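You operate a simulated robot arm through the tools that you are given. There is no shell and no other tool. Be economical: measure what you need, move in short steps, check, and stop when the job is done.

Carry out the task below with a simulated two-armed robot. There is one attempt and no reset: what you move stays moved.

## Task
Put the yellow key fob in the brown key box and the glasses case on the tray.
Fine: the fob goes in the box's drawer; hold the box steady while you open and shut it.

The check looks at the end state, three seconds after you hand in, the way a careful person would. Anything else that was tipped, shoved, dropped, spilled or broken makes it a failure.

## Robot
Two 7-joint arms with two-finger parallel grippers on one trunk, on a base that drives. Base frame: it is fixed to the floor where the robot stands at the start and does not move with it; the origin is under the middle of the robot, x ahead of it, y to its left, z up. Units: m, degrees, N and s.
The left shoulder is at the start at [0.05, 0.187, 1.035], the right one opposite. With the tool pointing down near the work surface each hand reaches from about 0.1 to 0.66 m from the robot's upright axis, wherever it stands, measured 20 degrees to its own side. Places, roughly: brown key box drawer [0.5, 0, 0.8]; inside of the beige tray [0.5, 1.9, 0.8]; inside of the brown key box drawer [0.6, 0, 0.8]. Payload 3.43 kg a hand.
Tool frame (each hand has its own): the origin (TCP) lies between the finger pads and is the grasp point; the fingertips stand 0.03 m ahead of it; z points along the fingers, y is the line along which they close. Largest opening 0.094 m; finger width 0.028, thickness 0.01; the body of the gripper, 0.05 by 0.096 m, starts 0.055 m behind the TCP.
Orientation is that of the tool frame in the base frame, as [roll, pitch, yaw] about the fixed x, y, z axes, in that order (R = Rz(yaw) Ry(pitch) Rx(roll)). With the fingers straight down and closing along the base's y, the tool's x points along the base's -x, its y along +y and its z along -z.

## Interface
- The arms move only by the tool send_rows. It takes "left_series", "right_series" or both (then of equal length, played together; a hand with none holds still); each is a list of rows, each a list of 7 numbers: the finger opening in m, from 0 to 0.094, then the shift along the tool's x, y, z in m, then the turn, a rotation vector about the tool's x, y, z in degrees. In form: [[fingers, tx, ty, tz, wx, wy, wz], ...]. A call has 1 to 8 rows; each row is the pose to reach, as a shift and turn from the pose commanded when the call began, along the tool's axes at that moment. Rows are played at 5 a second. More than 0.05 m and 8.6 degrees between two rows, or a gripper value outside its range, and nothing of the call is played. A pose out of reach is approached as far as the arm can. The call stops where the force on the tool passes 90 N (or 10 N more than at its start, if that is more) or the arm is blocked; 0.2 s more then pass. Each finger travels about 0.153 m/s and halts on what it meets, pressing with about 26 N; the grip force reading is that of the motor and also rises with nothing between the fingers. The clock runs only during rows and for 0.2 s after the last one: add rows that repeat a pose to give the fingers time. It gives the time, the measured TCP pose, the force on the tool (base axes), the opening and the grip force at its end, in the units of the frame above (readings bear some noise), with the torque about the TCP (base axes, N m) and any sound that the robot's microphone picked up, and new pictures: "pictures" is both (left out), scene, wrist or none (wrist: the cameras of the hands that moved).
- Cameras (640 x 400 px; columns grow to the right, rows downward): "scene" is now at [0.1447, -0.0037, 1.199]; the picture's right is [-0.13, -0.99, 0.00], its down [-0.49, 0.06, -0.87] and it looks along [0.86, -0.11, -0.50] (base axes); focal length 214 px, centre (320, 200). "left" rides on the left gripper at [0.076, -0.014, -0.102] in its tool frame; the picture's right is [0.18, 0.98, 0.00], its down [-0.75, 0.14, -0.64] and it looks along [-0.63, 0.12, 0.77] (tool axes); focal length 243 px, centre (320, 200). "right" rides on the right gripper at [0.076, 0.014, -0.102] in its tool frame; the picture's right is [-0.18, 0.98, 0.00], its down [-0.75, -0.14, -0.64] and it looks along [-0.63, -0.12, 0.77] (tool axes); focal length 243 px, centre (320, 200). There is no depth. A picture from a camera that has moved, and an enlarged one, comes with that camera's place and axes in the base frame and with its lens. The place of the scene camera against the robot may be out by one fixed shift of up to 0.012 m in any direction.
- raise_lower(by): slides the trunk up (or, below 0, down) by that many m; the arms and the scene camera ride with it, the base frame stays. It gives what a move gives, with no picture.
- steer(legs): drives the robot by 1 to 6 legs, each [ahead, left, turn to the left] in m, m and degrees, along the robot's own axes; the way and the turn of a leg run together, so that a leg with both is an arc; at most 1.5 m and 180 degrees a leg. The arms and the cameras ride along, it lands a little off, and it stops where it bumps. It gives what a move gives, and a new picture of the scene camera.
- head_to(pan, tilt): turns the head with the scene camera to pan (to the left, within 80 degrees either way) and tilt (down, from -29 to 69), counted from straight ahead of the robot. It gives what a move gives, and a new picture of the scene camera.
- zoom(camera, box): a new picture of the part [left, top, right, bottom] of that camera's present view, enlarged. It takes no simulated time.
- close_job(): hands the job in; it is judged then, once.

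Work in short steps. Places have to be worked out from the pictures, the camera data and where the tool is seen: move nearer, look again, correct. Check each grasp and each placing, and mend what went wrong. You have 120 turns and 260 pictures in all, those below and enlarged ones among them. Open the grippers and draw the arms clear of the work before you hand the job in, unless the task says otherwise; then end with one line.

The tools are called after "Emit:" as a command line: name --argument value ..., lists and objects as JSON in quotes. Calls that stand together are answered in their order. send_rows: Moves the arms, as the interface text tells. Its arguments: {"type":"object","properties":{"left_series":{"type":"array","items":{"type":"array","items":{"type":"number"}}},"right_series":{"type":"array","items":{"type":"array","items":{"type":"number"}}},"pictures":{"type":"string","enum":["both","scene","wrist","none"]}},"required":[]} The other tools are called the same way: raise_lower (by) slides the trunk up or down; steer (legs) drives the base; head_to (pan, tilt) turns the head that bears the scene camera; zoom (camera, box) takes an enlarged picture of a part of a camera's view; close_job () hands the job in.

At the start:

```text
time: 0.0
left_ee_pos: [0.3941, 0.0908, 1.003]
left_tcp_rot: [180.0, 0.0, -179.9]
left_ft_force: [0.4, -0.7, -0.4]
left_wrist_torque: [0.02, -0.02, 0.0]
left_finger_gap: 0.0942
left_grasp_force: 0.1
right_ee_pos: [0.4242, -0.2662, 1.0241]
right_tcp_rot: [-179.9, 0.0, 180.0]
right_ft_force: [-0.3, 0.3, 0.9]
right_wrist_torque: [-0.02, 0.03, 0.0]
right_finger_gap: 0.0938
right_grasp_force: 0.1
trunk travel left (down, up): [-0.25, 0.182]
robot x, y, heading: [0.0026, -0.0007, -0.1]
head pan, tilt: [-7.5, 29.9]
```

scene: 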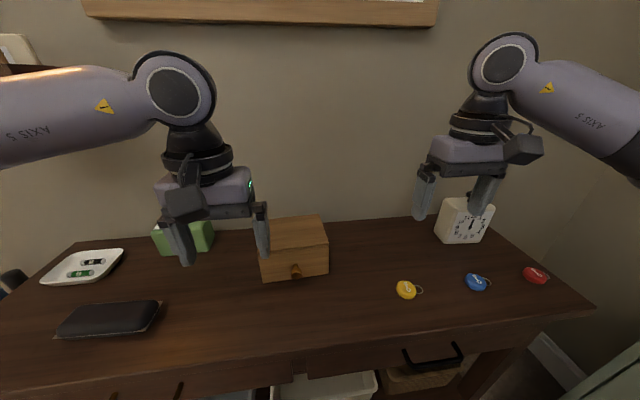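
right: 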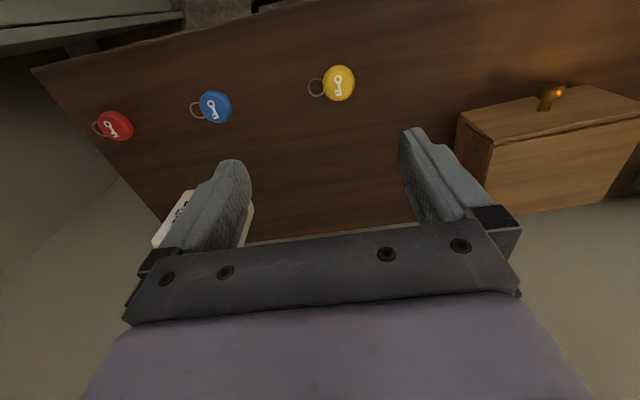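
left: 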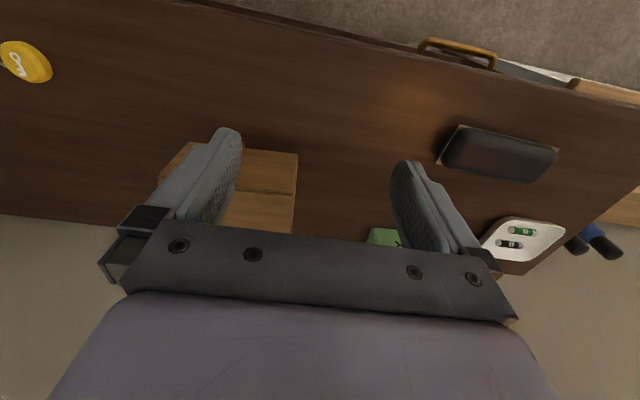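

The scene shows the box, three fobs, the glasses case, and a small white tray on the desk. The beige tray is listed near y=1.9, so I look to the left first.

Emit:
head_to --pan 70 --tilt 25

Emit:
zoom --camera "right" --box '[280, 40, 640, 240]'

```text
time: 1.5
left_ee_pos: [0.3945, 0.0898, 1.0009]
left_tcp_rot: [-179.9, 0.0, -179.9]
left_ft_force: [0.2, 0.4, -0.3]
left_wrist_torque: [0.01, 0.01, 0.01]
left_finger_gap: 0.0941
left_grasp_force: 0.1
right_ee_pos: [0.4243, -0.2662, 1.0243]
right_tcp_rot: [-179.9, 0.0, -179.9]
right_ft_force: [0.2, -0.1, -0.1]
right_wrist_torque: [0.0, -0.01, 0.02]
right_finger_gap: 0.0941
right_grasp_force: 0.1
trunk travel left (down, up): [-0.25, 0.182]
robot x, y, heading: [-0.0025, -0.0031, 0.2]
head pan, tilt: [70.0, 25.0]
camera scene: at [0.0866, 0.0946, 1.2069], right [0.94, -0.34, 0.0], down [-0.14, -0.4, -0.91], along [0.31, 0.85, -0.42], focal length 214 px, centre (320, 200)
```

scene: 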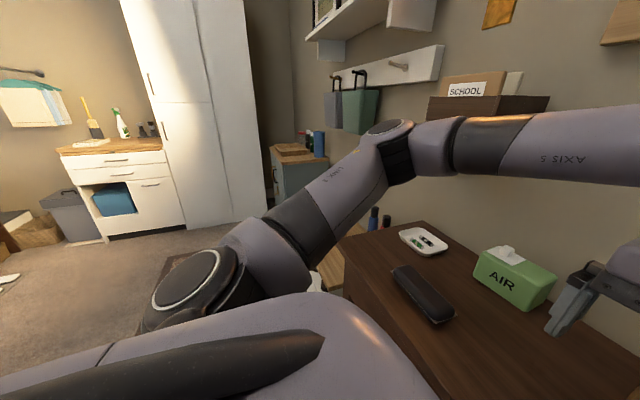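

```text
1.78 times, centred on (460, 140) of right
camera zoom: at [0.3491, -0.2522, 1.1275], right [0.18, 0.98, 0.0], down [0.75, -0.14, 0.64], along [0.63, -0.12, -0.77], focal length 431 px, centre (71, 307)
```

zoom: 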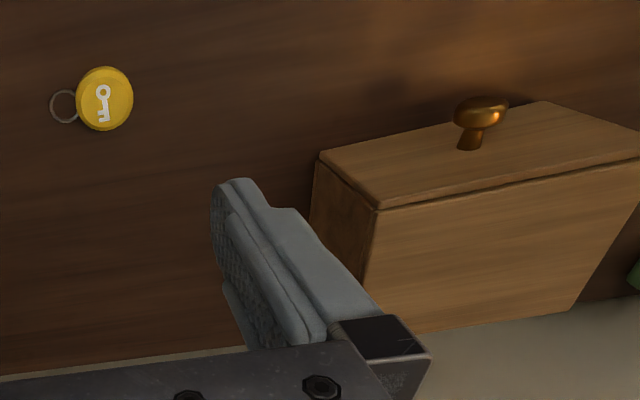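

The beige tray is hidden or further left; I'll handle that later. First the box: I aim the head at it for a closer look.

Emit:
head_to --pan 0 --tilt 40

Emit:
zoom --camera "left" --box '[140, 120, 320, 240]'

Emit:
zoom --camera "scene" --box '[220, 130, 420, 255]'

```text
time: 2.9
left_ee_pos: [0.3944, 0.0898, 1.0023]
left_tcp_rot: [179.9, 0.0, -179.8]
left_ft_force: [0.1, -0.1, 0.4]
left_wrist_torque: [0.03, -0.02, 0.01]
left_finger_gap: 0.0939
left_grasp_force: 0.1
right_ee_pos: [0.4245, -0.2661, 1.0254]
right_tcp_rot: [-179.9, 0.0, 180.0]
right_ft_force: [-0.8, 0.3, 0.0]
right_wrist_torque: [-0.02, -0.01, -0.04]
right_finger_gap: 0.094
right_grasp_force: 0.1
trunk travel left (down, up): [-0.25, 0.182]
robot x, y, heading: [0.0009, -0.0018, 0.0]
head pan, tilt: [0.0, 40.0]
camera scene: at [0.14, 0.0081, 1.1836], right [0.0, -1.0, 0.0], down [-0.64, 0.0, -0.77], along [0.77, 0.0, -0.64], focal length 214 px, centre (320, 200)
```

scene: 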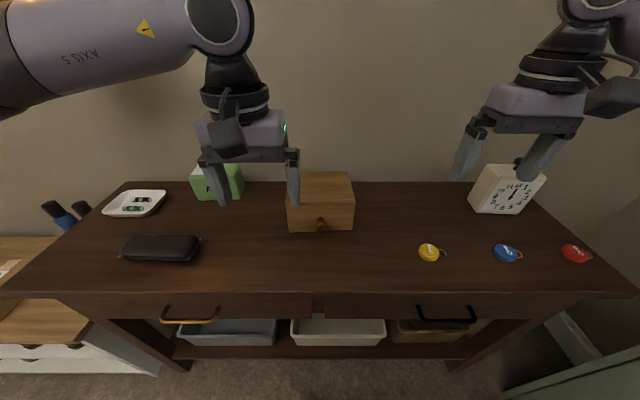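

```text
3.33 times, centred on (230, 180) of left
camera zoom: at [0.3194, 0.0757, 1.1026], right [-0.19, 0.98, 0.0], down [0.75, 0.14, 0.64], along [0.63, 0.12, -0.77], focal length 809 px, centre (620, 267)
```

zoom: 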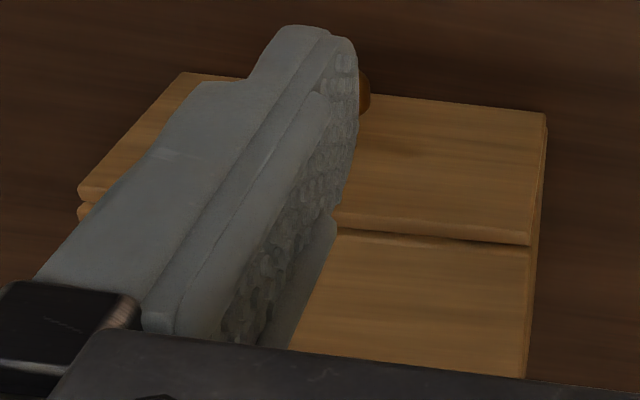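

```text
3.20 times, centred on (320, 192) of scene
camera zoom: at [0.14, 0.0081, 1.1836], right [0.0, -1.0, 0.0], down [-0.64, 0.0, -0.77], along [0.77, 0.0, -0.64], focal length 686 px, centre (320, 224)
```

zoom: 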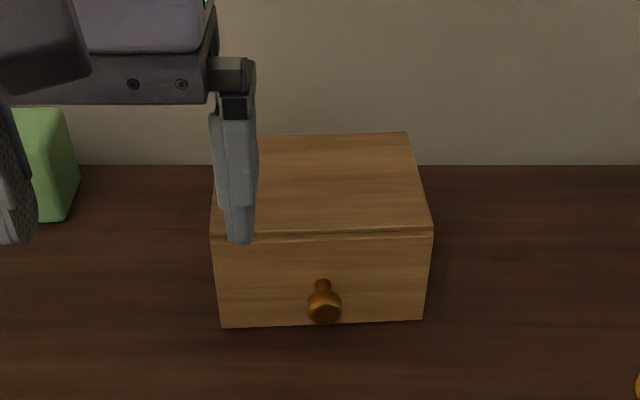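

I place the box at about x 0.505–0.635, y −0.075–0.085, top z 0.872, with the knob near (0.478, 0.0, 0.825). I bring the left hand, fingers closed, above the lid to steady it.

Emit:
send_rows --left_series '[[0.05, -0.045, 0, 0, 0, 0, 0], [0.0, -0.09, -0.01, 0, 0, 0, 0], [0.0, -0.135, -0.025, 0, 0, 0, 0], [0.0, -0.18, -0.035, 0.02, 0, 0, 0], [0.0, -0.2, -0.04, 0.05, 0, 0, 0], [0.0, -0.2, -0.04, 0.08, 0, 0, 0]]' --pictures "both"

```text
refused: row 4 steps farther than a row can; nothing moved
```

Step slightly too large; I spread it out.

Emit:
send_rows --left_series '[[0.05, -0.04, 0, 0, 0, 0, 0], [0.0, -0.08, -0.01, 0, 0, 0, 0], [0.0, -0.12, -0.02, 0, 0, 0, 0], [0.0, -0.16, -0.03, 0.01, 0, 0, 0], [0.0, -0.19, -0.04, 0.03, 0, 0, 0], [0.0, -0.2, -0.04, 0.06, 0, 0, 0], [0.0, -0.2, -0.04, 0.08, 0, 0, 0]]' --pictures "both"

```text
time: 4.5
left_ee_pos: [0.5941, 0.0519, 0.9199]
left_tcp_rot: [180.0, 0.0, 180.0]
left_ft_force: [0.0, -0.3, 0.2]
left_wrist_torque: [0.0, -0.03, -0.01]
left_finger_gap: 0.0
left_grasp_force: 26.1
right_ee_pos: [0.4246, -0.2661, 1.0254]
right_tcp_rot: [180.0, 0.1, -180.0]
right_ft_force: [0.0, 0.2, -0.8]
right_wrist_torque: [0.03, 0.0, -0.01]
right_finger_gap: 0.0941
right_grasp_force: 0.1
trunk travel left (down, up): [-0.25, 0.182]
robot x, y, heading: [0.001, 0.0013, -0.2]
head pan, tilt: [0.0, 40.0]
camera scene: at [0.1401, 0.0082, 1.1836], right [0.0, -1.0, 0.0], down [-0.64, 0.0, -0.77], along [0.77, 0.0, -0.64], focal length 214 px, centre (320, 200)
camera left: at [0.5194, 0.0371, 1.0208], right [-0.18, 0.98, 0.0], down [0.75, 0.14, 0.64], along [0.63, 0.12, -0.77], focal length 243 px, centre (320, 200)
```

scene: 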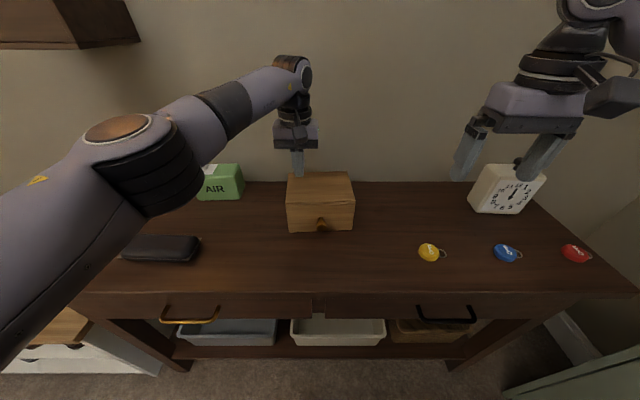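
left: 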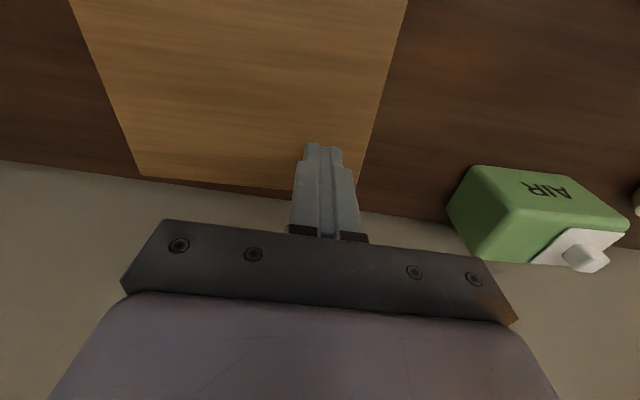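

Fingertips are over the box's left rear part. I shift toward the centre and go down gently.

Emit:
send_rows --left_series '[[0, 0.012, -0.022, 0, 0, 0, 0], [0, 0.012, -0.022, 0.008, 0, 0, 0], [0, 0.012, -0.022, 0.014, 0, 0, 0], [0, 0.012, -0.022, 0.016, 0, 0, 0]]' --pictures "none"

```text
time: 5.5
left_ee_pos: [0.5818, 0.0282, 0.9056]
left_tcp_rot: [-180.0, 0.0, -180.0]
left_ft_force: [0.0, 0.9, -0.2]
left_wrist_torque: [0.01, -0.02, -0.04]
left_finger_gap: 0.0
left_grasp_force: 26.1
right_ee_pos: [0.4247, -0.2671, 1.0239]
right_tcp_rot: [180.0, 0.0, -179.9]
right_ft_force: [0.4, 0.7, -0.3]
right_wrist_torque: [-0.02, -0.01, -0.01]
right_finger_gap: 0.0941
right_grasp_force: 0.0
trunk travel left (down, up): [-0.25, 0.182]
robot x, y, heading: [-0.002, -0.0007, 0.0]
head pan, tilt: [0.0, 40.0]
```

No contact yet; a few mm lower.

Emit:
send_rows --left_series '[[0, 0, 0, 0.003, 0, 0, 0], [0, 0, 0, 0.005, 0, 0, 0], [0, 0, 0, 0.007, 0, 0, 0]]' --pictures "none"

```text
time: 6.3
left_ee_pos: [0.5832, 0.0277, 0.9047]
left_tcp_rot: [-179.8, 0.7, -179.9]
left_ft_force: [2.4, -1.0, 35.8]
left_wrist_torque: [-0.04, 0.36, -0.2]
left_finger_gap: 0.0
left_grasp_force: 25.4
right_ee_pos: [0.4226, -0.2659, 1.0258]
right_tcp_rot: [180.0, 0.1, 180.0]
right_ft_force: [-0.3, -0.5, -0.4]
right_wrist_torque: [0.0, 0.0, -0.01]
right_finger_gap: 0.0939
right_grasp_force: 0.2
trunk travel left (down, up): [-0.25, 0.182]
robot x, y, heading: [-0.0028, -0.0005, 0.0]
head pan, tilt: [0.0, 40.0]
```

The left hand now presses the lid with ~36 N. The right hand goes to a pre-grasp in front of the knob, tilted 35° forward.

Emit:
send_rows --right_series '[[0.094, 0.02, 0.038, 0.0, 0, -5, 0], [0.08, 0.02, 0.08, 0.01, 0, -10, 0], [0.07, 0.02, 0.12, 0.025, 0, -15, 0], [0.06, 0.015, 0.158, 0.045, 0, -20, 0], [0.06, 0.01, 0.196, 0.065, 0, -25, 0], [0.06, 0.005, 0.232, 0.09, 0, -30, 0], [0.06, 0.0, 0.266, 0.115, 0, -35, 0]]' --pictures "both"

```text
time: 7.9
left_ee_pos: [0.5823, 0.0282, 0.9036]
left_tcp_rot: [180.0, 0.7, -179.9]
left_ft_force: [2.9, -2.6, 36.3]
left_wrist_torque: [-0.07, 0.37, 0.21]
left_finger_gap: 0.0
left_grasp_force: 25.8
right_ee_pos: [0.4207, -0.0008, 0.9116]
right_tcp_rot: [179.9, 35.4, 180.0]
right_ft_force: [-0.7, 0.2, 0.1]
right_wrist_torque: [-0.04, 0.03, -0.01]
right_finger_gap: 0.0601
right_grasp_force: 0.1
trunk travel left (down, up): [-0.25, 0.182]
robot x, y, heading: [-0.0019, 0.0015, 0.1]
head pan, tilt: [0.0, 40.0]
camera scene: at [0.1373, 0.0076, 1.1841], right [0.0, -1.0, 0.0], down [-0.64, 0.0, -0.77], along [0.77, 0.0, -0.64], focal length 214 px, centre (320, 200)
camera right: at [0.2997, 0.0149, 0.9519], right [0.15, 0.98, 0.11], down [0.24, -0.14, 0.96], along [0.96, -0.12, -0.26], focal length 243 px, centre (320, 200)
```

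scene: 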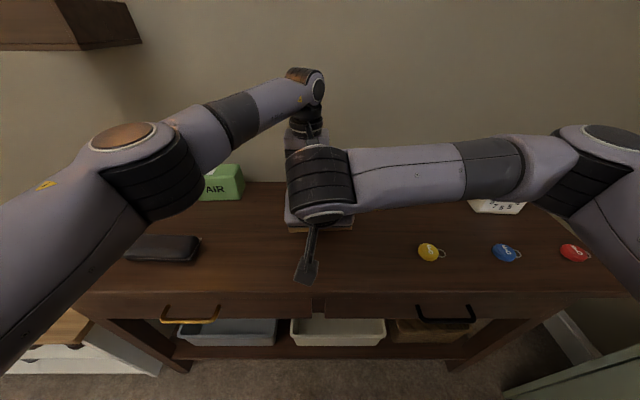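
right: 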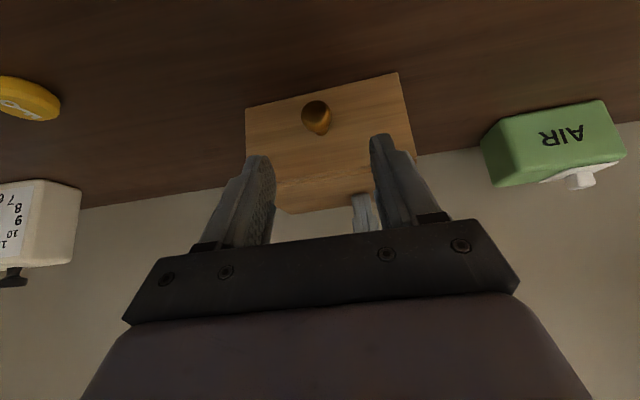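

The knob projects to about (0.48, −0.003, 0.83), well centred between the fingers. I advance along the tool axis and close on it.

Emit:
send_rows --right_series '[[0.06, 0.004, -0.002, 0.04, 0, 0, 0], [0.06, 0.0076, -0.002, 0.08, 0, 0, 0], [0.06, 0.0076, -0.002, 0.096, 0, 0, 0], [0.03, 0.0076, -0.002, 0.096, 0, 0, 0], [0.0, 0.0076, -0.002, 0.096, 0, 0, 0], [0.0, 0.0076, -0.002, 0.096, 0, 0, 0]]' --pictures "wrist"

```text
time: 9.3
left_ee_pos: [0.5821, 0.0271, 0.9057]
left_tcp_rot: [180.0, 0.6, -179.9]
left_ft_force: [4.9, 2.7, 34.2]
left_wrist_torque: [0.07, 0.28, -0.35]
left_finger_gap: 0.0001
left_grasp_force: 26.2
right_ee_pos: [0.4708, -0.0026, 0.8277]
right_tcp_rot: [-180.0, 35.3, 179.8]
right_ft_force: [-4.8, -14.5, 4.5]
right_wrist_torque: [0.07, -0.02, -0.18]
right_finger_gap: 0.0258
right_grasp_force: 25.8
trunk travel left (down, up): [-0.25, 0.182]
robot x, y, heading: [-0.0029, -0.0003, -0.1]
head pan, tilt: [0.0, 40.0]
camera right: at [0.3503, 0.0125, 0.868], right [0.15, 0.98, 0.11], down [0.24, -0.14, 0.96], along [0.96, -0.12, -0.26], focal length 243 px, centre (320, 200)
```

right: 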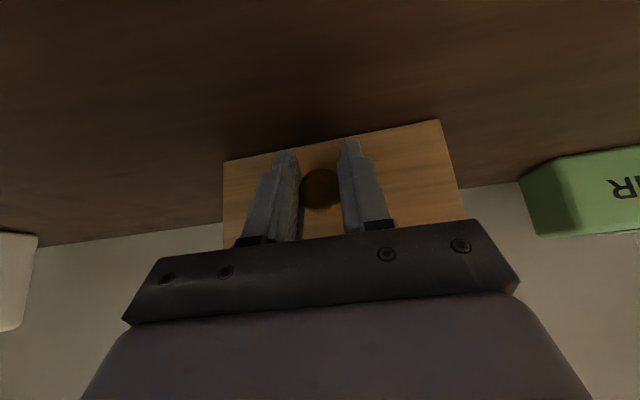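

Knob gripped (gap 0.026). I ease the sideways load and pull 3 cm along the drawer's axis.

Emit:
send_rows --right_series '[[0.0, 0.0, -0.003, 0.0, 0, 0, 0], [0.0, 0.0082, -0.0035, -0.0058, 0, 0, 0], [0.0, 0.0163, -0.004, -0.0116, 0, 0, 0], [0.0, 0.0245, -0.0045, -0.0174, 0, 0, 0]]' --pictures "both"

```text
time: 10.3
left_ee_pos: [0.5803, 0.0286, 0.9056]
left_tcp_rot: [-179.8, 0.7, -179.9]
left_ft_force: [3.8, -7.3, 36.1]
left_wrist_torque: [-0.2, 0.33, 0.38]
left_finger_gap: 0.0
left_grasp_force: 26.2
right_ee_pos: [0.4395, -0.0048, 0.8287]
right_tcp_rot: [179.7, 35.2, -179.8]
right_ft_force: [-0.7, 13.7, 3.2]
right_wrist_torque: [-0.07, 0.14, 0.26]
right_finger_gap: 0.0253
right_grasp_force: 26.3
trunk travel left (down, up): [-0.25, 0.182]
robot x, y, heading: [0.0009, -0.0009, -0.2]
head pan, tilt: [0.0, 40.0]
camera scene: at [0.1372, 0.0086, 1.1841], right [0.0, -1.0, 0.0], down [-0.64, 0.0, -0.77], along [0.77, 0.0, -0.64], focal length 214 px, centre (320, 200)
camera right: at [0.3197, 0.0089, 0.8687], right [0.14, 0.98, 0.11], down [0.25, -0.14, 0.96], along [0.96, -0.11, -0.26], focal length 243 px, centre (320, 200)
```

scene: 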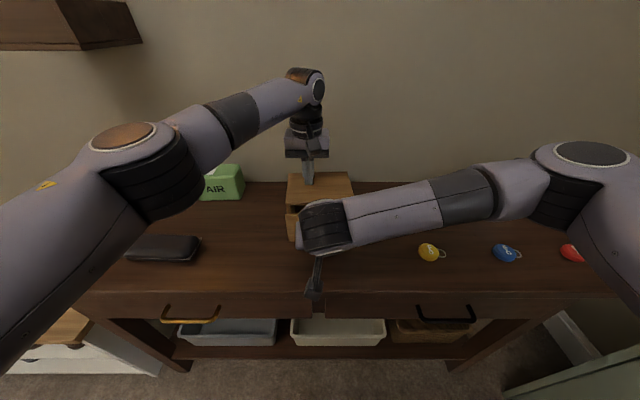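
right: 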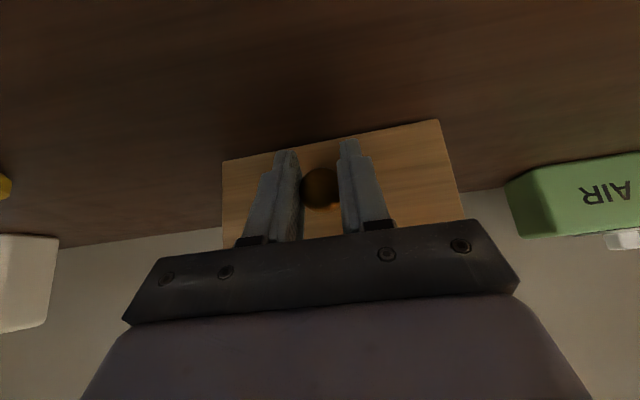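

The drawer slides with little force and the box hasn't moved. I pull another 4 cm, easing y.

Emit:
send_rows --right_series '[[0.0, 0.0082, 0.001, -0.0058, 0, 0, 0], [0.0, 0.0163, 0.001, -0.0116, 0, 0, 0], [0.0, 0.0245, 0.0005, -0.0174, 0, 0, 0], [0.0, 0.0326, 0.0, -0.0232, 0, 0, 0]]' --pictures "scene"

Emit:
zoom --camera "scene" --box '[220, 130, 420, 255]'

```text
time: 11.3
left_ee_pos: [0.5823, 0.0285, 0.905]
left_tcp_rot: [-179.9, 0.7, -179.9]
left_ft_force: [2.4, -6.4, 36.7]
left_wrist_torque: [-0.2, 0.4, 0.37]
left_finger_gap: 0.0
left_grasp_force: 25.7
right_ee_pos: [0.4003, -0.0083, 0.8298]
right_tcp_rot: [-180.0, 35.2, 180.0]
right_ft_force: [-1.0, 12.4, -0.5]
right_wrist_torque: [0.02, -0.22, 0.27]
right_finger_gap: 0.0253
right_grasp_force: 26.1
trunk travel left (down, up): [-0.25, 0.182]
robot x, y, heading: [-0.0015, -0.002, -0.1]
head pan, tilt: [0.0, 40.0]
camera scene: at [0.1371, 0.0082, 1.184], right [0.0, -1.0, 0.0], down [-0.64, 0.0, -0.77], along [0.77, 0.0, -0.64], focal length 214 px, centre (320, 200)
```

scene: 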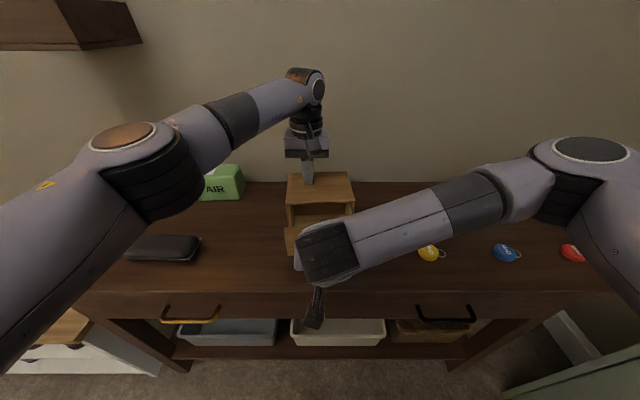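

```text
3.20 times, centred on (320, 192) of scene
camera zoom: at [0.1371, 0.0082, 1.184], right [0.0, -1.0, 0.0], down [-0.64, 0.0, -0.77], along [0.77, 0.0, -0.64], focal length 686 px, centre (320, 224)
```

zoom: 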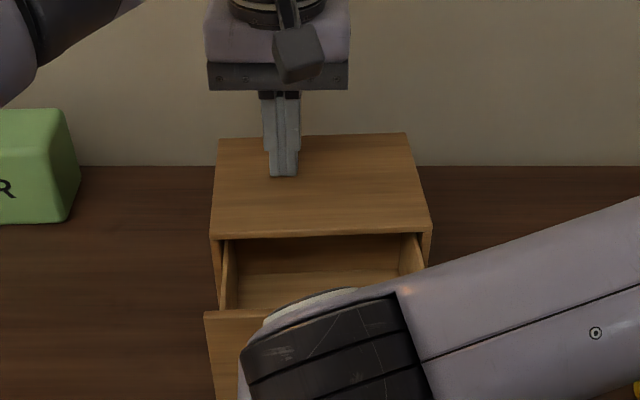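

Drawer is open by ~7 cm, plenty for the fob. I release the knob and back the right hand off along its axis.

Emit:
send_rows --right_series '[[0.04, 0.0, 0.0, 0.0, 0, 0, 0], [0.06, 0.0, 0.0, 0.0, 0, 0, 0], [0.06, 0.0, 0.0, -0.03, 0, 0, 0], [0.06, 0.0, 0.0, -0.07, 0, 0, 0], [0.06, 0.0, 0.0, -0.11, 0, 0, 0]]' --pictures "wrist"

```text
time: 12.5
left_ee_pos: [0.5816, 0.0272, 0.9049]
left_tcp_rot: [180.0, 0.7, -179.9]
left_ft_force: [-1.2, -1.3, 38.1]
left_wrist_torque: [-0.01, 0.48, -0.13]
left_finger_gap: 0.0002
left_grasp_force: 26.0
right_ee_pos: [0.3375, -0.0067, 0.9186]
right_tcp_rot: [-180.0, 35.3, 180.0]
right_ft_force: [-1.2, -0.6, -1.0]
right_wrist_torque: [0.02, 0.02, 0.0]
right_finger_gap: 0.06
right_grasp_force: 0.1
trunk travel left (down, up): [-0.25, 0.182]
robot x, y, heading: [-0.0006, 0.0026, -0.0]
head pan, tilt: [0.0, 40.0]
camera right: at [0.2173, 0.0075, 0.9598], right [0.15, 0.98, 0.11], down [0.25, -0.14, 0.96], along [0.96, -0.12, -0.26], focal length 243 px, centre (320, 200)
```

right: 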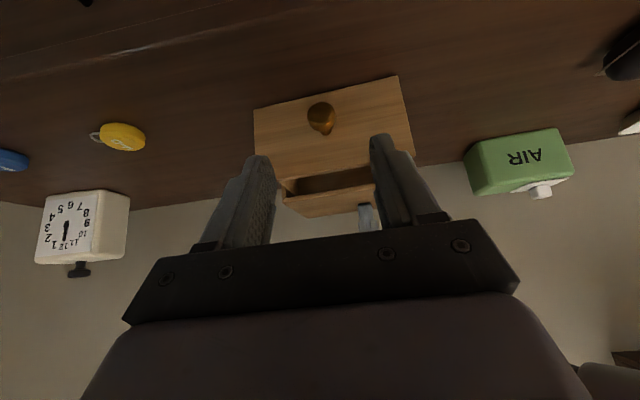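

Knob and drawer look fine. I move the right hand straight-down above the yellow fob at about (0.436, −0.243).

Emit:
send_rows --right_series '[[0.08, -0.0174, -0.025, -0.0245, 0, 5, 0], [0.08, -0.0174, -0.065, -0.0245, 0, 10, 0], [0.08, -0.03, -0.105, -0.015, 0, 15, 0], [0.08, -0.048, -0.145, -0.003, 0, 20, 0], [0.08, -0.066, -0.18, 0.01, 0, 25, 0], [0.08, -0.083, -0.21, 0.022, 0, 30, 0], [0.08, -0.0972, -0.236, 0.0323, 0, 35.3, 0]]' --pictures "both"

```text
time: 14.1
left_ee_pos: [0.5816, 0.0285, 0.9045]
left_tcp_rot: [180.0, 0.7, -179.8]
left_ft_force: [0.0, -1.0, 36.1]
left_wrist_torque: [-0.02, 0.47, 0.05]
left_finger_gap: 0.0
left_grasp_force: 26.0
right_ee_pos: [0.4338, -0.2469, 0.9483]
right_tcp_rot: [180.0, -0.1, 180.0]
right_ft_force: [-0.1, -0.7, 0.7]
right_wrist_torque: [0.03, -0.01, 0.03]
right_finger_gap: 0.08
right_grasp_force: 0.0
trunk travel left (down, up): [-0.25, 0.182]
robot x, y, heading: [-0.0016, 0.001, 0.1]
head pan, tilt: [0.0, 40.0]
camera scene: at [0.1369, 0.0077, 1.1841], right [0.0, -1.0, 0.0], down [-0.64, 0.0, -0.77], along [0.77, 0.0, -0.64], focal length 214 px, centre (320, 200)
camera right: at [0.3589, -0.2317, 1.0517], right [0.18, 0.98, 0.0], down [0.76, -0.14, 0.64], along [0.63, -0.12, -0.77], focal length 243 px, centre (320, 200)
```

scene: 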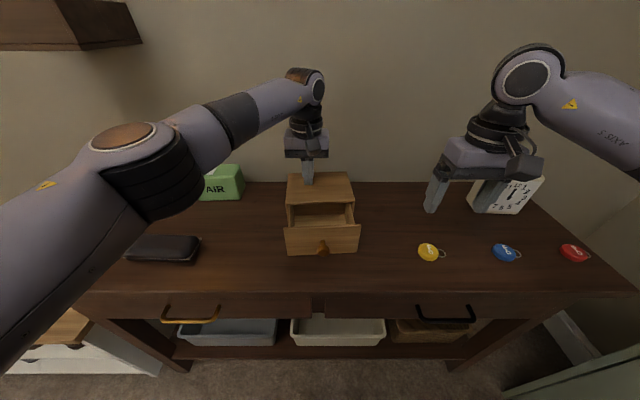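
right: 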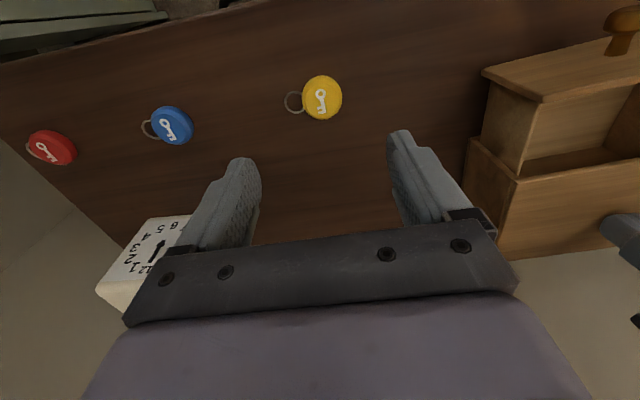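

The fob is at (0.4376, −0.245) with its ring pointing to −y, so I turn the gripper about 68° so the fingers avoid the ring, and descend part-way.

Emit:
send_rows --right_series '[[0.08, -0.002, 0.002, 0.0, 0, 0, -8.5], [0.08, -0.004, 0.002, 0.01, 0, 0, -17], [0.08, -0.004, 0.002, 0.02, 0, 0, -25.5], [0.08, -0.004, 0.002, 0.03, 0, 0, -34], [0.08, -0.004, 0.002, 0.04, 0, 0, -42.5], [0.08, -0.004, 0.002, 0.05, 0, 0, -51], [0.08, -0.004, 0.002, 0.06, 0, 0, -59.5], [0.08, -0.004, 0.002, 0.07, 0, 0, -68]]' --pictures "wrist"

```text
time: 15.9
left_ee_pos: [0.582, 0.0276, 0.9044]
left_tcp_rot: [-179.9, 0.7, -179.8]
left_ft_force: [-0.1, -1.2, 36.5]
left_wrist_torque: [-0.06, 0.47, 0.06]
left_finger_gap: 0.0
left_grasp_force: 26.7
right_ee_pos: [0.4314, -0.2403, 0.899]
right_tcp_rot: [-174.3, -0.6, -130.2]
right_ft_force: [-0.1, -0.2, 0.3]
right_wrist_torque: [0.04, 0.03, 0.01]
right_finger_gap: 0.0796
right_grasp_force: 0.0
right hand out of reach, approached as far as the arm can: row 6, 7, 8
trunk travel left (down, up): [-0.25, 0.182]
robot x, y, heading: [0.0011, 0.0009, 0.2]
head pan, tilt: [0.0, 40.0]
camera right: at [0.3658, -0.2822, 1.0002], right [-0.63, 0.77, -0.1], down [0.55, 0.53, 0.64], along [0.55, 0.35, -0.76], focal length 243 px, centre (320, 200)
```

right: 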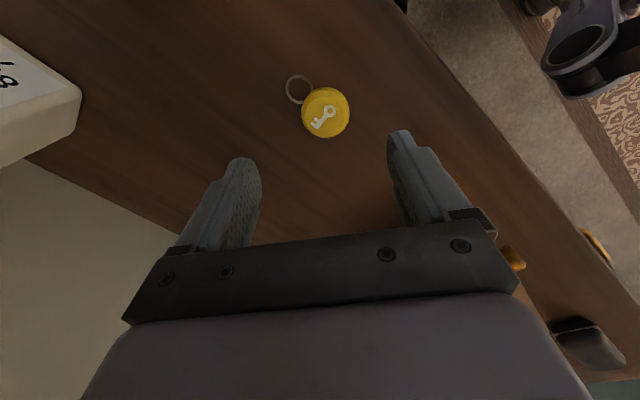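

Wrist limit reached this way; I turn back and go the other direction instead, staying at this height.

Emit:
send_rows --right_series '[[0.08, 0, 0, -0.01, 0, 0, 8.5], [0.08, 0, 0, -0.02, 0, 0, 17], [0.08, 0, 0, -0.02, 0, 0, 25.5], [0.08, 0, 0, -0.02, 0, 0, 34], [0.08, 0, 0, -0.02, 0, 0, 42.5], [0.08, 0, 0, -0.02, 0, 0, 51], [0.08, 0, 0, -0.02, 0, 0, 59.5], [0.08, 0, 0, -0.02, 0, 0, 68]]' --pictures "none"

```text
time: 17.7
left_ee_pos: [0.5821, 0.0284, 0.9049]
left_tcp_rot: [180.0, 0.6, -180.0]
left_ft_force: [0.2, -0.3, 36.6]
left_wrist_torque: [0.0, 0.51, 0.02]
left_finger_gap: 0.0001
left_grasp_force: 26.5
right_ee_pos: [0.4297, -0.2389, 0.9206]
right_tcp_rot: [-177.4, 5.1, 161.7]
right_ft_force: [-0.4, -0.5, 0.2]
right_wrist_torque: [0.01, -0.01, 0.03]
right_finger_gap: 0.08
right_grasp_force: 0.1
trunk travel left (down, up): [-0.25, 0.182]
robot x, y, heading: [-0.0018, 0.0, 0.1]
head pan, tilt: [0.0, 40.0]
```

The clamped tilt carried over; I level the tool first.

Emit:
send_rows --right_series '[[0.08, 0, 0, 0, -2.6, 5.1, 0]]' --pictures "none"

```text
time: 18.1
left_ee_pos: [0.5801, 0.0291, 0.9045]
left_tcp_rot: [180.0, 0.7, -179.9]
left_ft_force: [0.2, 0.2, 36.8]
left_wrist_torque: [-0.06, 0.49, 0.02]
left_finger_gap: 0.0
left_grasp_force: 26.5
right_ee_pos: [0.4296, -0.2403, 0.9205]
right_tcp_rot: [-179.9, -0.2, 161.7]
right_ft_force: [0.4, 0.2, 0.0]
right_wrist_torque: [-0.03, 0.0, 0.01]
right_finger_gap: 0.08
right_grasp_force: 0.1
trunk travel left (down, up): [-0.25, 0.182]
robot x, y, heading: [0.0025, -0.0009, 0.2]
head pan, tilt: [0.0, 40.0]
```

Level now. Turn a further ~51° to yaw ≈110°, centre over the fob and lower to z≈0.86.

Emit:
send_rows --right_series '[[0.08, -0.003, 0, 0.0, 0, 0, 8.5], [0.08, -0.006, -0.001, 0.01, 0, 0, 17], [0.08, -0.0092, -0.0022, 0.02, 0, 0, 25.5], [0.08, -0.0092, -0.0022, 0.03, 0, 0, 34], [0.08, -0.0092, -0.0022, 0.045, 0, 0, 42.5], [0.08, -0.0092, -0.0022, 0.06, 0, 0, 51]]' --pictures "wrist"

```text
time: 19.5
left_ee_pos: [0.5807, 0.0267, 0.9054]
left_tcp_rot: [-180.0, 0.7, -179.9]
left_ft_force: [0.4, -0.1, 36.6]
left_wrist_torque: [-0.05, 0.47, 0.0]
left_finger_gap: 0.0001
left_grasp_force: 26.4
right_ee_pos: [0.4391, -0.2451, 0.8623]
right_tcp_rot: [-179.9, 0.0, 110.4]
right_ft_force: [-0.4, 0.7, 1.1]
right_wrist_torque: [0.0, 0.02, 0.01]
right_finger_gap: 0.0802
right_grasp_force: 0.1
trunk travel left (down, up): [-0.25, 0.182]
robot x, y, heading: [-0.0002, 0.002, 0.0]
head pan, tilt: [0.0, 40.0]
camera right: at [0.427, -0.1687, 0.9632], right [0.98, 0.17, 0.0], down [0.13, -0.75, 0.64], along [0.11, -0.63, -0.77], focal length 243 px, centre (320, 200)
```

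right: 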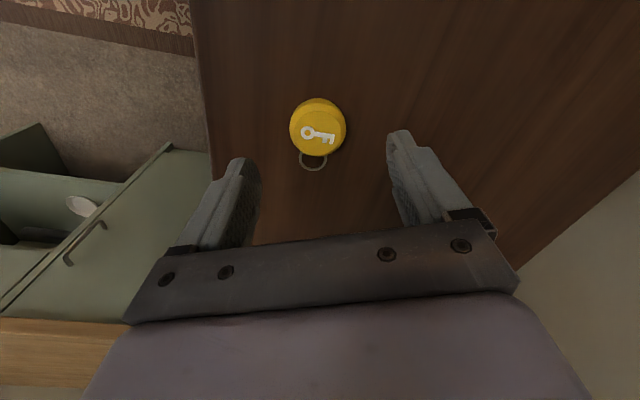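

Fob computed at (0.439, −0.244), right under the TCP. I descend so the tips sit just above the table and close.

Emit:
send_rows --right_series '[[0.08, 0, 0, 0.025, 0, 0, 0], [0.08, 0, 0, 0.04, 0, 0, 0], [0.08, 0, 0, 0.047, 0, 0, 0], [0.05, 0, 0, 0.047, 0, 0, 0], [0.02, 0, 0, 0.047, 0, 0, 0], [0.02, 0, 0, 0.047, 0, 0, 0]]' --pictures "wrist"

```text
time: 20.9
left_ee_pos: [0.5826, 0.028, 0.9051]
left_tcp_rot: [-180.0, 0.7, -179.9]
left_ft_force: [0.0, 0.3, 37.0]
left_wrist_torque: [-0.01, 0.5, -0.02]
left_finger_gap: 0.0002
left_grasp_force: 26.0
right_ee_pos: [0.4365, -0.2447, 0.8153]
right_tcp_rot: [-179.9, 0.1, 110.7]
right_ft_force: [-0.5, 0.5, -0.8]
right_wrist_torque: [0.01, 0.0, 0.05]
right_finger_gap: 0.0404
right_grasp_force: 26.0
trunk travel left (down, up): [-0.25, 0.182]
robot x, y, heading: [-0.0013, -0.0004, 0.1]
head pan, tilt: [0.0, 40.0]
camera right: at [0.4249, -0.1681, 0.9168], right [0.98, 0.18, 0.0], down [0.14, -0.75, 0.64], along [0.11, -0.63, -0.77], focal length 243 px, centre (320, 200)
```

right: 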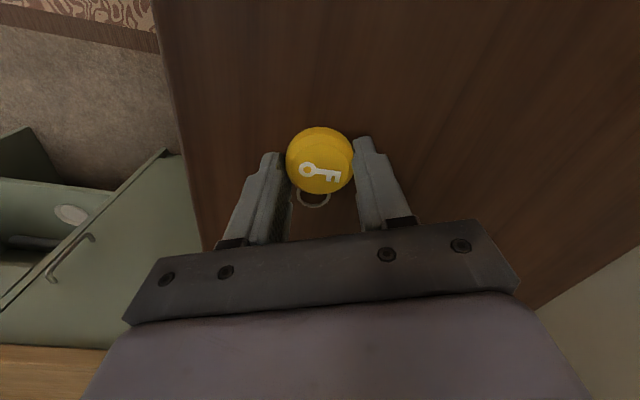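

Fob gripped (0.040 m). Lift, then turn back to the neutral yaw.

Emit:
send_rows --right_series '[[0.02, 0, 0, -0.03, 0, 0, 0], [0.02, 0, 0, -0.07, 0, 0, -8.5], [0.02, 0, 0, -0.11, 0, 0, -17], [0.02, 0, 0, -0.14, 0, 0, -25.5], [0.02, 0, 0, -0.14, 0, 0, -34], [0.02, 0, 0, -0.14, 0, 0, -42.5], [0.02, 0, 0, -0.14, 0, 0, -51], [0.02, 0, 0, -0.14, 0, 0, -59.5]]' --pictures "both"

Emit:
zoom --camera "scene" --box '[220, 150, 420, 275]'

```text
time: 22.7
left_ee_pos: [0.5817, 0.0288, 0.9059]
left_tcp_rot: [-179.9, 0.7, -179.9]
left_ft_force: [0.6, 0.2, 36.8]
left_wrist_torque: [-0.02, 0.45, -0.03]
left_finger_gap: 0.0
left_grasp_force: 25.7
right_ee_pos: [0.4382, -0.2454, 0.9536]
right_tcp_rot: [-179.9, -0.1, 170.3]
right_ft_force: [0.0, -0.1, -0.4]
right_wrist_torque: [0.0, 0.02, -0.01]
right_finger_gap: 0.0401
right_grasp_force: 25.1
trunk travel left (down, up): [-0.25, 0.182]
robot x, y, heading: [-0.0024, 0.0041, -0.3]
head pan, tilt: [0.0, 40.0]
camera scene: at [0.1369, 0.0078, 1.1841], right [0.0, -1.0, 0.0], down [-0.64, 0.0, -0.77], along [0.77, 0.0, -0.64], focal length 214 px, centre (320, 200)
camera right: at [0.3671, -0.2176, 1.0561], right [0.35, 0.94, 0.0], down [0.72, -0.26, 0.64], along [0.6, -0.22, -0.77], focal length 243 px, centre (320, 200)
```

scene: 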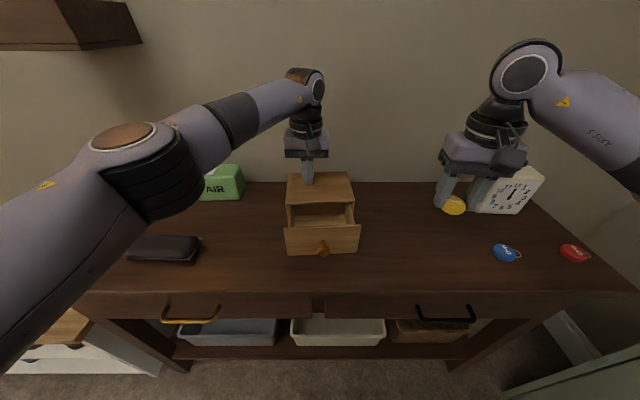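
right: 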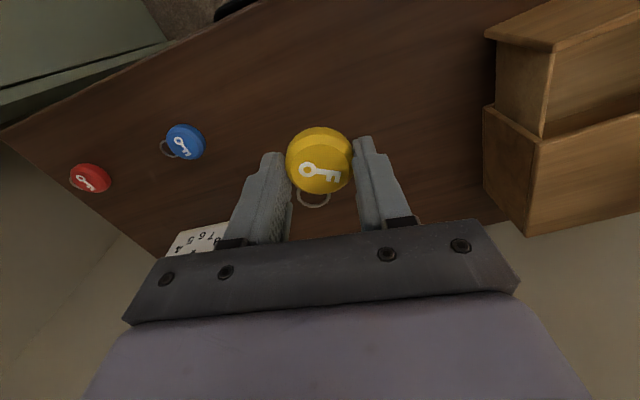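

```text
3.20 times, centred on (320, 212) of scene
camera zoom: at [0.1369, 0.0078, 1.1841], right [0.0, -1.0, 0.0], down [-0.64, 0.0, -0.77], along [0.77, 0.0, -0.64], focal length 686 px, centre (320, 160)
```

zoom: 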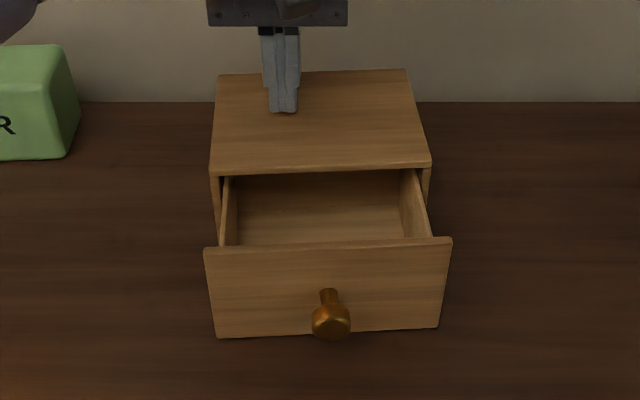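

Fob is held; its ring points forward-right (~30° off x). The left wrist camera overhangs the drawer, so I move the left hand to the lid's rear-left before inserting.

Emit:
send_rows --left_series '[[0, 0, 0, -0.025, 0, 0, 0], [0, -0.015, 0.014, -0.025, 0, 0, 0], [0, -0.03, 0.027, -0.025, 0, 0, 0], [0, -0.03, 0.027, -0.01, 0, 0, 0], [0, -0.03, 0.027, -0.004, 0, 0, 0], [0, -0.03, 0.027, 0.0, 0, 0, 0]]' --right_series '[[0.02, 0, 0, 0, 0, 0, 0], [0.02, 0, 0, 0, 0, 0, 4], [0.02, 0, 0, 0, 0, 0, 8], [0.02, 0, 0, 0, 0, 0, 10], [0.02, 0, 0, 0, 0, 0, 10], [0.02, 0, 0, 0, 0, 0, 10]]' --pictures "wrist"

```text
time: 24.1
left_ee_pos: [0.6009, 0.0604, 0.9053]
left_tcp_rot: [-179.9, 0.7, -179.9]
left_ft_force: [-0.2, 3.3, 32.6]
left_wrist_torque: [0.08, 0.45, -0.13]
left_finger_gap: 0.0001
left_grasp_force: 25.9
left hand out of reach, approached as far as the arm can: row 2, 3, 4, 5, 6
right_ee_pos: [0.4382, -0.2438, 0.9535]
right_tcp_rot: [-179.9, -0.1, 160.3]
right_ft_force: [-0.7, 0.2, -0.6]
right_wrist_torque: [0.02, -0.01, 0.01]
right_finger_gap: 0.0404
right_grasp_force: 26.4
trunk travel left (down, up): [-0.25, 0.182]
robot x, y, heading: [-0.0, 0.0012, 0.3]
head pan, tilt: [0.0, 40.0]
camera right: at [0.3726, -0.2045, 1.0565], right [0.51, 0.86, 0.0], down [0.66, -0.39, 0.64], along [0.55, -0.33, -0.77], focal length 243 px, centre (320, 200)
camera left: at [0.526, 0.0458, 1.0049], right [-0.19, 0.98, 0.0], down [0.75, 0.14, 0.65], along [0.64, 0.12, -0.76], focal length 243 px, centre (320, 200)
```

right: 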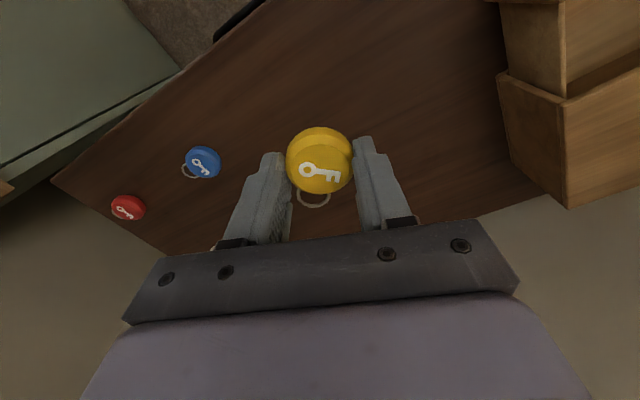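
left: 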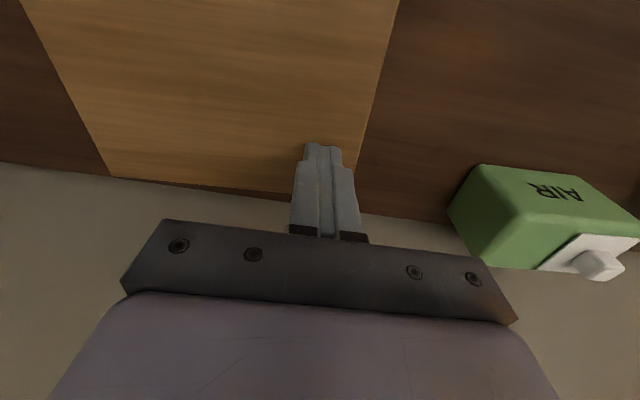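

Now carry the fob to above the drawer opening (0.470, −0.015).

Emit:
send_rows --right_series '[[0.02, 0.008, 0.038, 0, 0, 0, 0], [0.02, 0.016, 0.076, 0, 0, 0, 0], [0.02, 0.024, 0.114, 0, 0, 0, 0], [0.02, 0.032, 0.152, 0, 0, 0, 0], [0.02, 0.04, 0.19, 0, 0, 0, 0], [0.02, 0.0471, 0.2264, 0, 0, 0, 0], [0.02, 0.0471, 0.2264, 0.01, 0, 0, 0]]' --pictures "both"

Emit:
zoom --camera "scene" --box '[240, 140, 400, 260]'

```text
time: 25.7
left_ee_pos: [0.6007, 0.0609, 0.9049]
left_tcp_rot: [-179.9, 0.6, -180.0]
left_ft_force: [1.0, 3.4, 35.7]
left_wrist_torque: [0.09, 0.48, 0.02]
left_finger_gap: 0.0
left_grasp_force: 25.8
right_ee_pos: [0.4697, -0.0143, 0.9422]
right_tcp_rot: [-179.9, 0.0, 160.3]
right_ft_force: [-1.0, -0.2, 0.2]
right_wrist_torque: [-0.02, -0.01, 0.05]
right_finger_gap: 0.0403
right_grasp_force: 26.1
trunk travel left (down, up): [-0.25, 0.182]
robot x, y, heading: [0.0002, -0.0014, -0.2]
head pan, tilt: [0.0, 40.0]
camera scene: at [0.137, 0.0081, 1.1841], right [0.0, -1.0, 0.0], down [-0.64, 0.0, -0.77], along [0.77, 0.0, -0.64], focal length 214 px, centre (320, 200)
camera right: at [0.4032, 0.0244, 1.0449], right [0.51, 0.86, 0.0], down [0.66, -0.39, 0.64], along [0.55, -0.33, -0.77], focal length 243 px, centre (320, 200)
```

scene: 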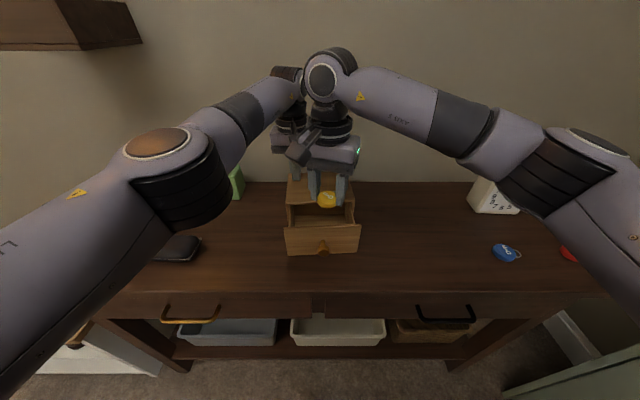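
right: 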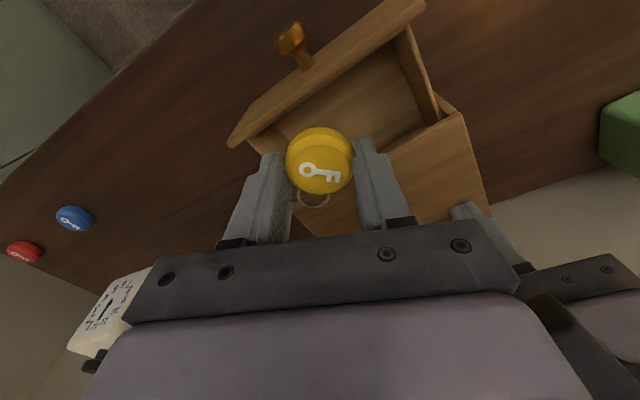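

```text
3.33 times, centred on (320, 200) of scene
camera zoom: at [0.137, 0.0081, 1.1841], right [0.0, -1.0, 0.0], down [-0.64, 0.0, -0.77], along [0.77, 0.0, -0.64], focal length 715 px, centre (320, 200)
```

zoom: 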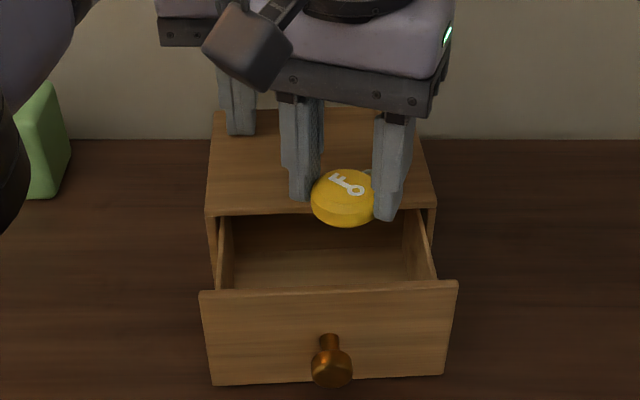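

From the wrist view the opening spans x 0.443–0.502, y −0.06…+0.07. I recentre slightly and lower the fob into it, without releasing yet.

Emit:
send_rows --right_series '[[0.02, 0.0025, 0.0097, 0, 0, 0, 0], [0.02, 0.0025, 0.0097, 0.03, 0, 0, 0], [0.02, 0.0025, 0.0097, 0.055, 0, 0, 0], [0.02, 0.0025, 0.0097, 0.07, 0, 0, 0], [0.02, 0.0025, 0.0097, 0.085, 0, 0, 0]]' --pictures "both"

Emit:
zoom --camera "scene" --box '[240, 140, 400, 260]'

```text
time: 26.9
left_ee_pos: [0.6007, 0.0594, 0.904]
left_tcp_rot: [180.0, 0.7, -179.9]
left_ft_force: [0.9, 7.6, 35.3]
left_wrist_torque: [0.24, 0.45, 0.11]
left_finger_gap: 0.0
left_grasp_force: 26.2
right_ee_pos: [0.4711, -0.0037, 0.8585]
right_tcp_rot: [-180.0, 0.0, 160.3]
right_ft_force: [-0.2, 0.3, 2.8]
right_wrist_torque: [-0.05, 0.07, -0.01]
right_finger_gap: 0.0403
right_grasp_force: 25.8
trunk travel left (down, up): [-0.25, 0.182]
robot x, y, heading: [0.0023, -0.0006, -0.0]
head pan, tilt: [0.0, 40.0]
camera scene: at [0.1369, 0.0085, 1.1842], right [0.0, -1.0, 0.0], down [-0.64, 0.0, -0.77], along [0.77, 0.0, -0.64], focal length 214 px, centre (320, 200)
camera right: at [0.4047, 0.0346, 0.9612], right [0.5, 0.86, 0.0], down [0.66, -0.39, 0.64], along [0.55, -0.32, -0.77], focal length 243 px, centre (320, 200)
```

scene: 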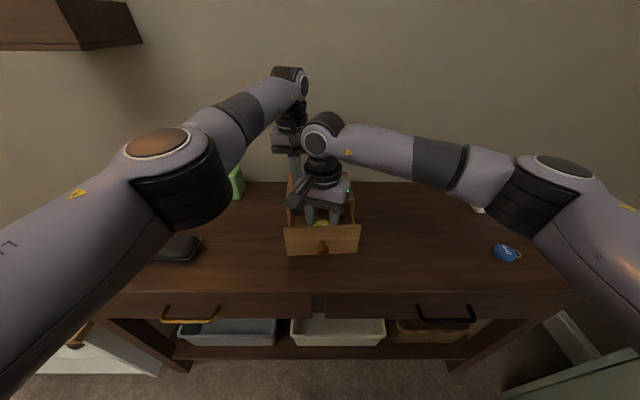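
right: 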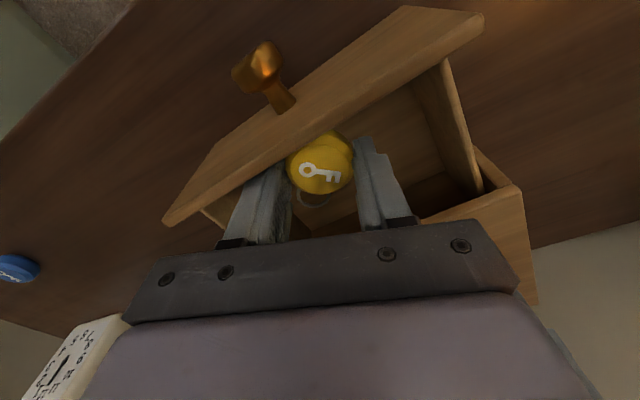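

```text
3.33 times, centred on (320, 200) of scene
camera zoom: at [0.1369, 0.0085, 1.1842], right [0.0, -1.0, 0.0], down [-0.64, 0.0, -0.77], along [0.77, 0.0, -0.64], focal length 715 px, centre (320, 200)
```

zoom: 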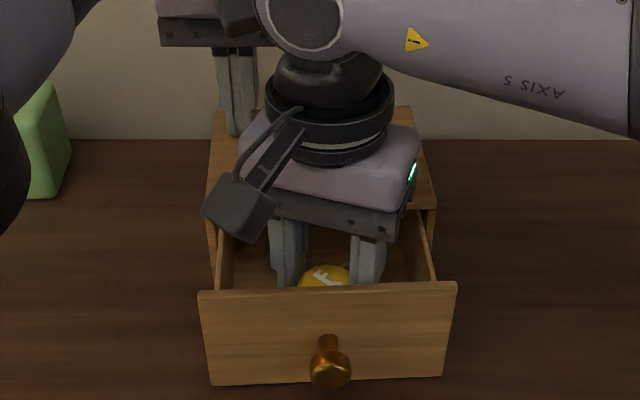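

The fob is inside the drawer; I release it and rise straight up.

Emit:
send_rows --right_series '[[0.048, 0, 0, 0, 0, 0, 0], [0.054, 0, 0, 0, 0, 0, 0], [0.054, 0, 0, 0, 0, 0, 0], [0.054, 0, 0, -0.03, 0, 0, 0], [0.054, 0, 0, -0.07, 0, 0, 0], [0.054, 0, 0, -0.11, 0, 0, 0]]' --pictures "wrist"

Emit:
zoom --camera "scene" --box '[240, 140, 400, 260]'

```text
time: 28.2
left_ee_pos: [0.6051, 0.0615, 0.9121]
left_tcp_rot: [-179.3, 0.7, -179.4]
left_ft_force: [2.5, 1.5, 0.7]
left_wrist_torque: [-0.19, 0.39, -0.1]
left_finger_gap: 0.0003
left_grasp_force: 26.3
right_ee_pos: [0.4663, -0.0079, 0.919]
right_tcp_rot: [-177.0, -1.7, 160.7]
right_ft_force: [-1.9, -2.4, -0.9]
right_wrist_torque: [0.15, -0.25, 0.05]
right_finger_gap: 0.054
right_grasp_force: 0.0
trunk travel left (down, up): [-0.25, 0.182]
robot x, y, heading: [0.0011, 0.0056, -0.3]
head pan, tilt: [0.0, 40.0]
stopped in row 6 (left hand): the force on the tool passed its limit (the readings are from after the stop); the commanded pose is now the measured one
camera right: at [0.4039, 0.0347, 1.0231], right [0.5, 0.87, -0.06], down [0.69, -0.36, 0.63], along [0.52, -0.35, -0.78], focal length 243 px, centre (320, 200)
```

right: 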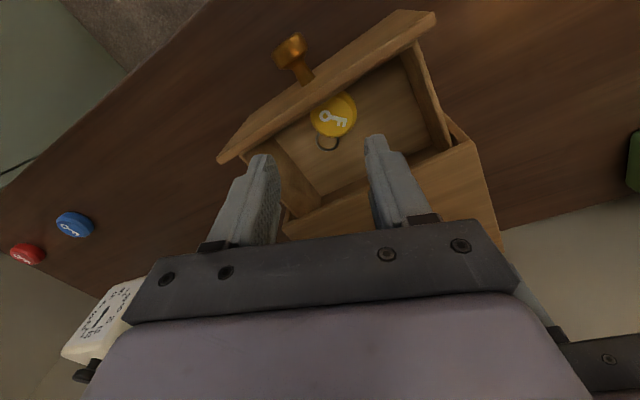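

```text
3.33 times, centred on (320, 200) of scene
camera zoom: at [0.1396, 0.0078, 1.1831], right [0.0, -1.0, 0.0], down [-0.64, 0.0, -0.77], along [0.77, 0.0, -0.64], focal length 715 px, centre (320, 200)
```

zoom: 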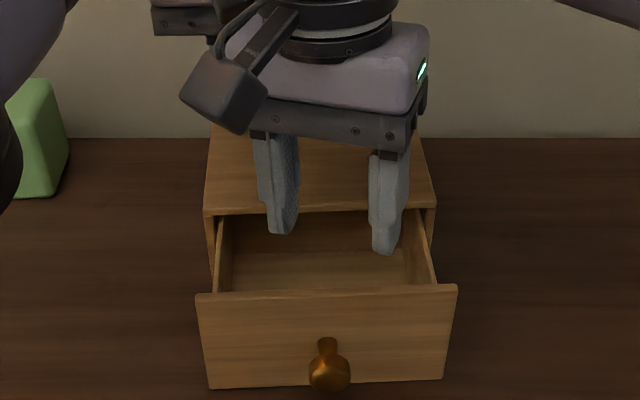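

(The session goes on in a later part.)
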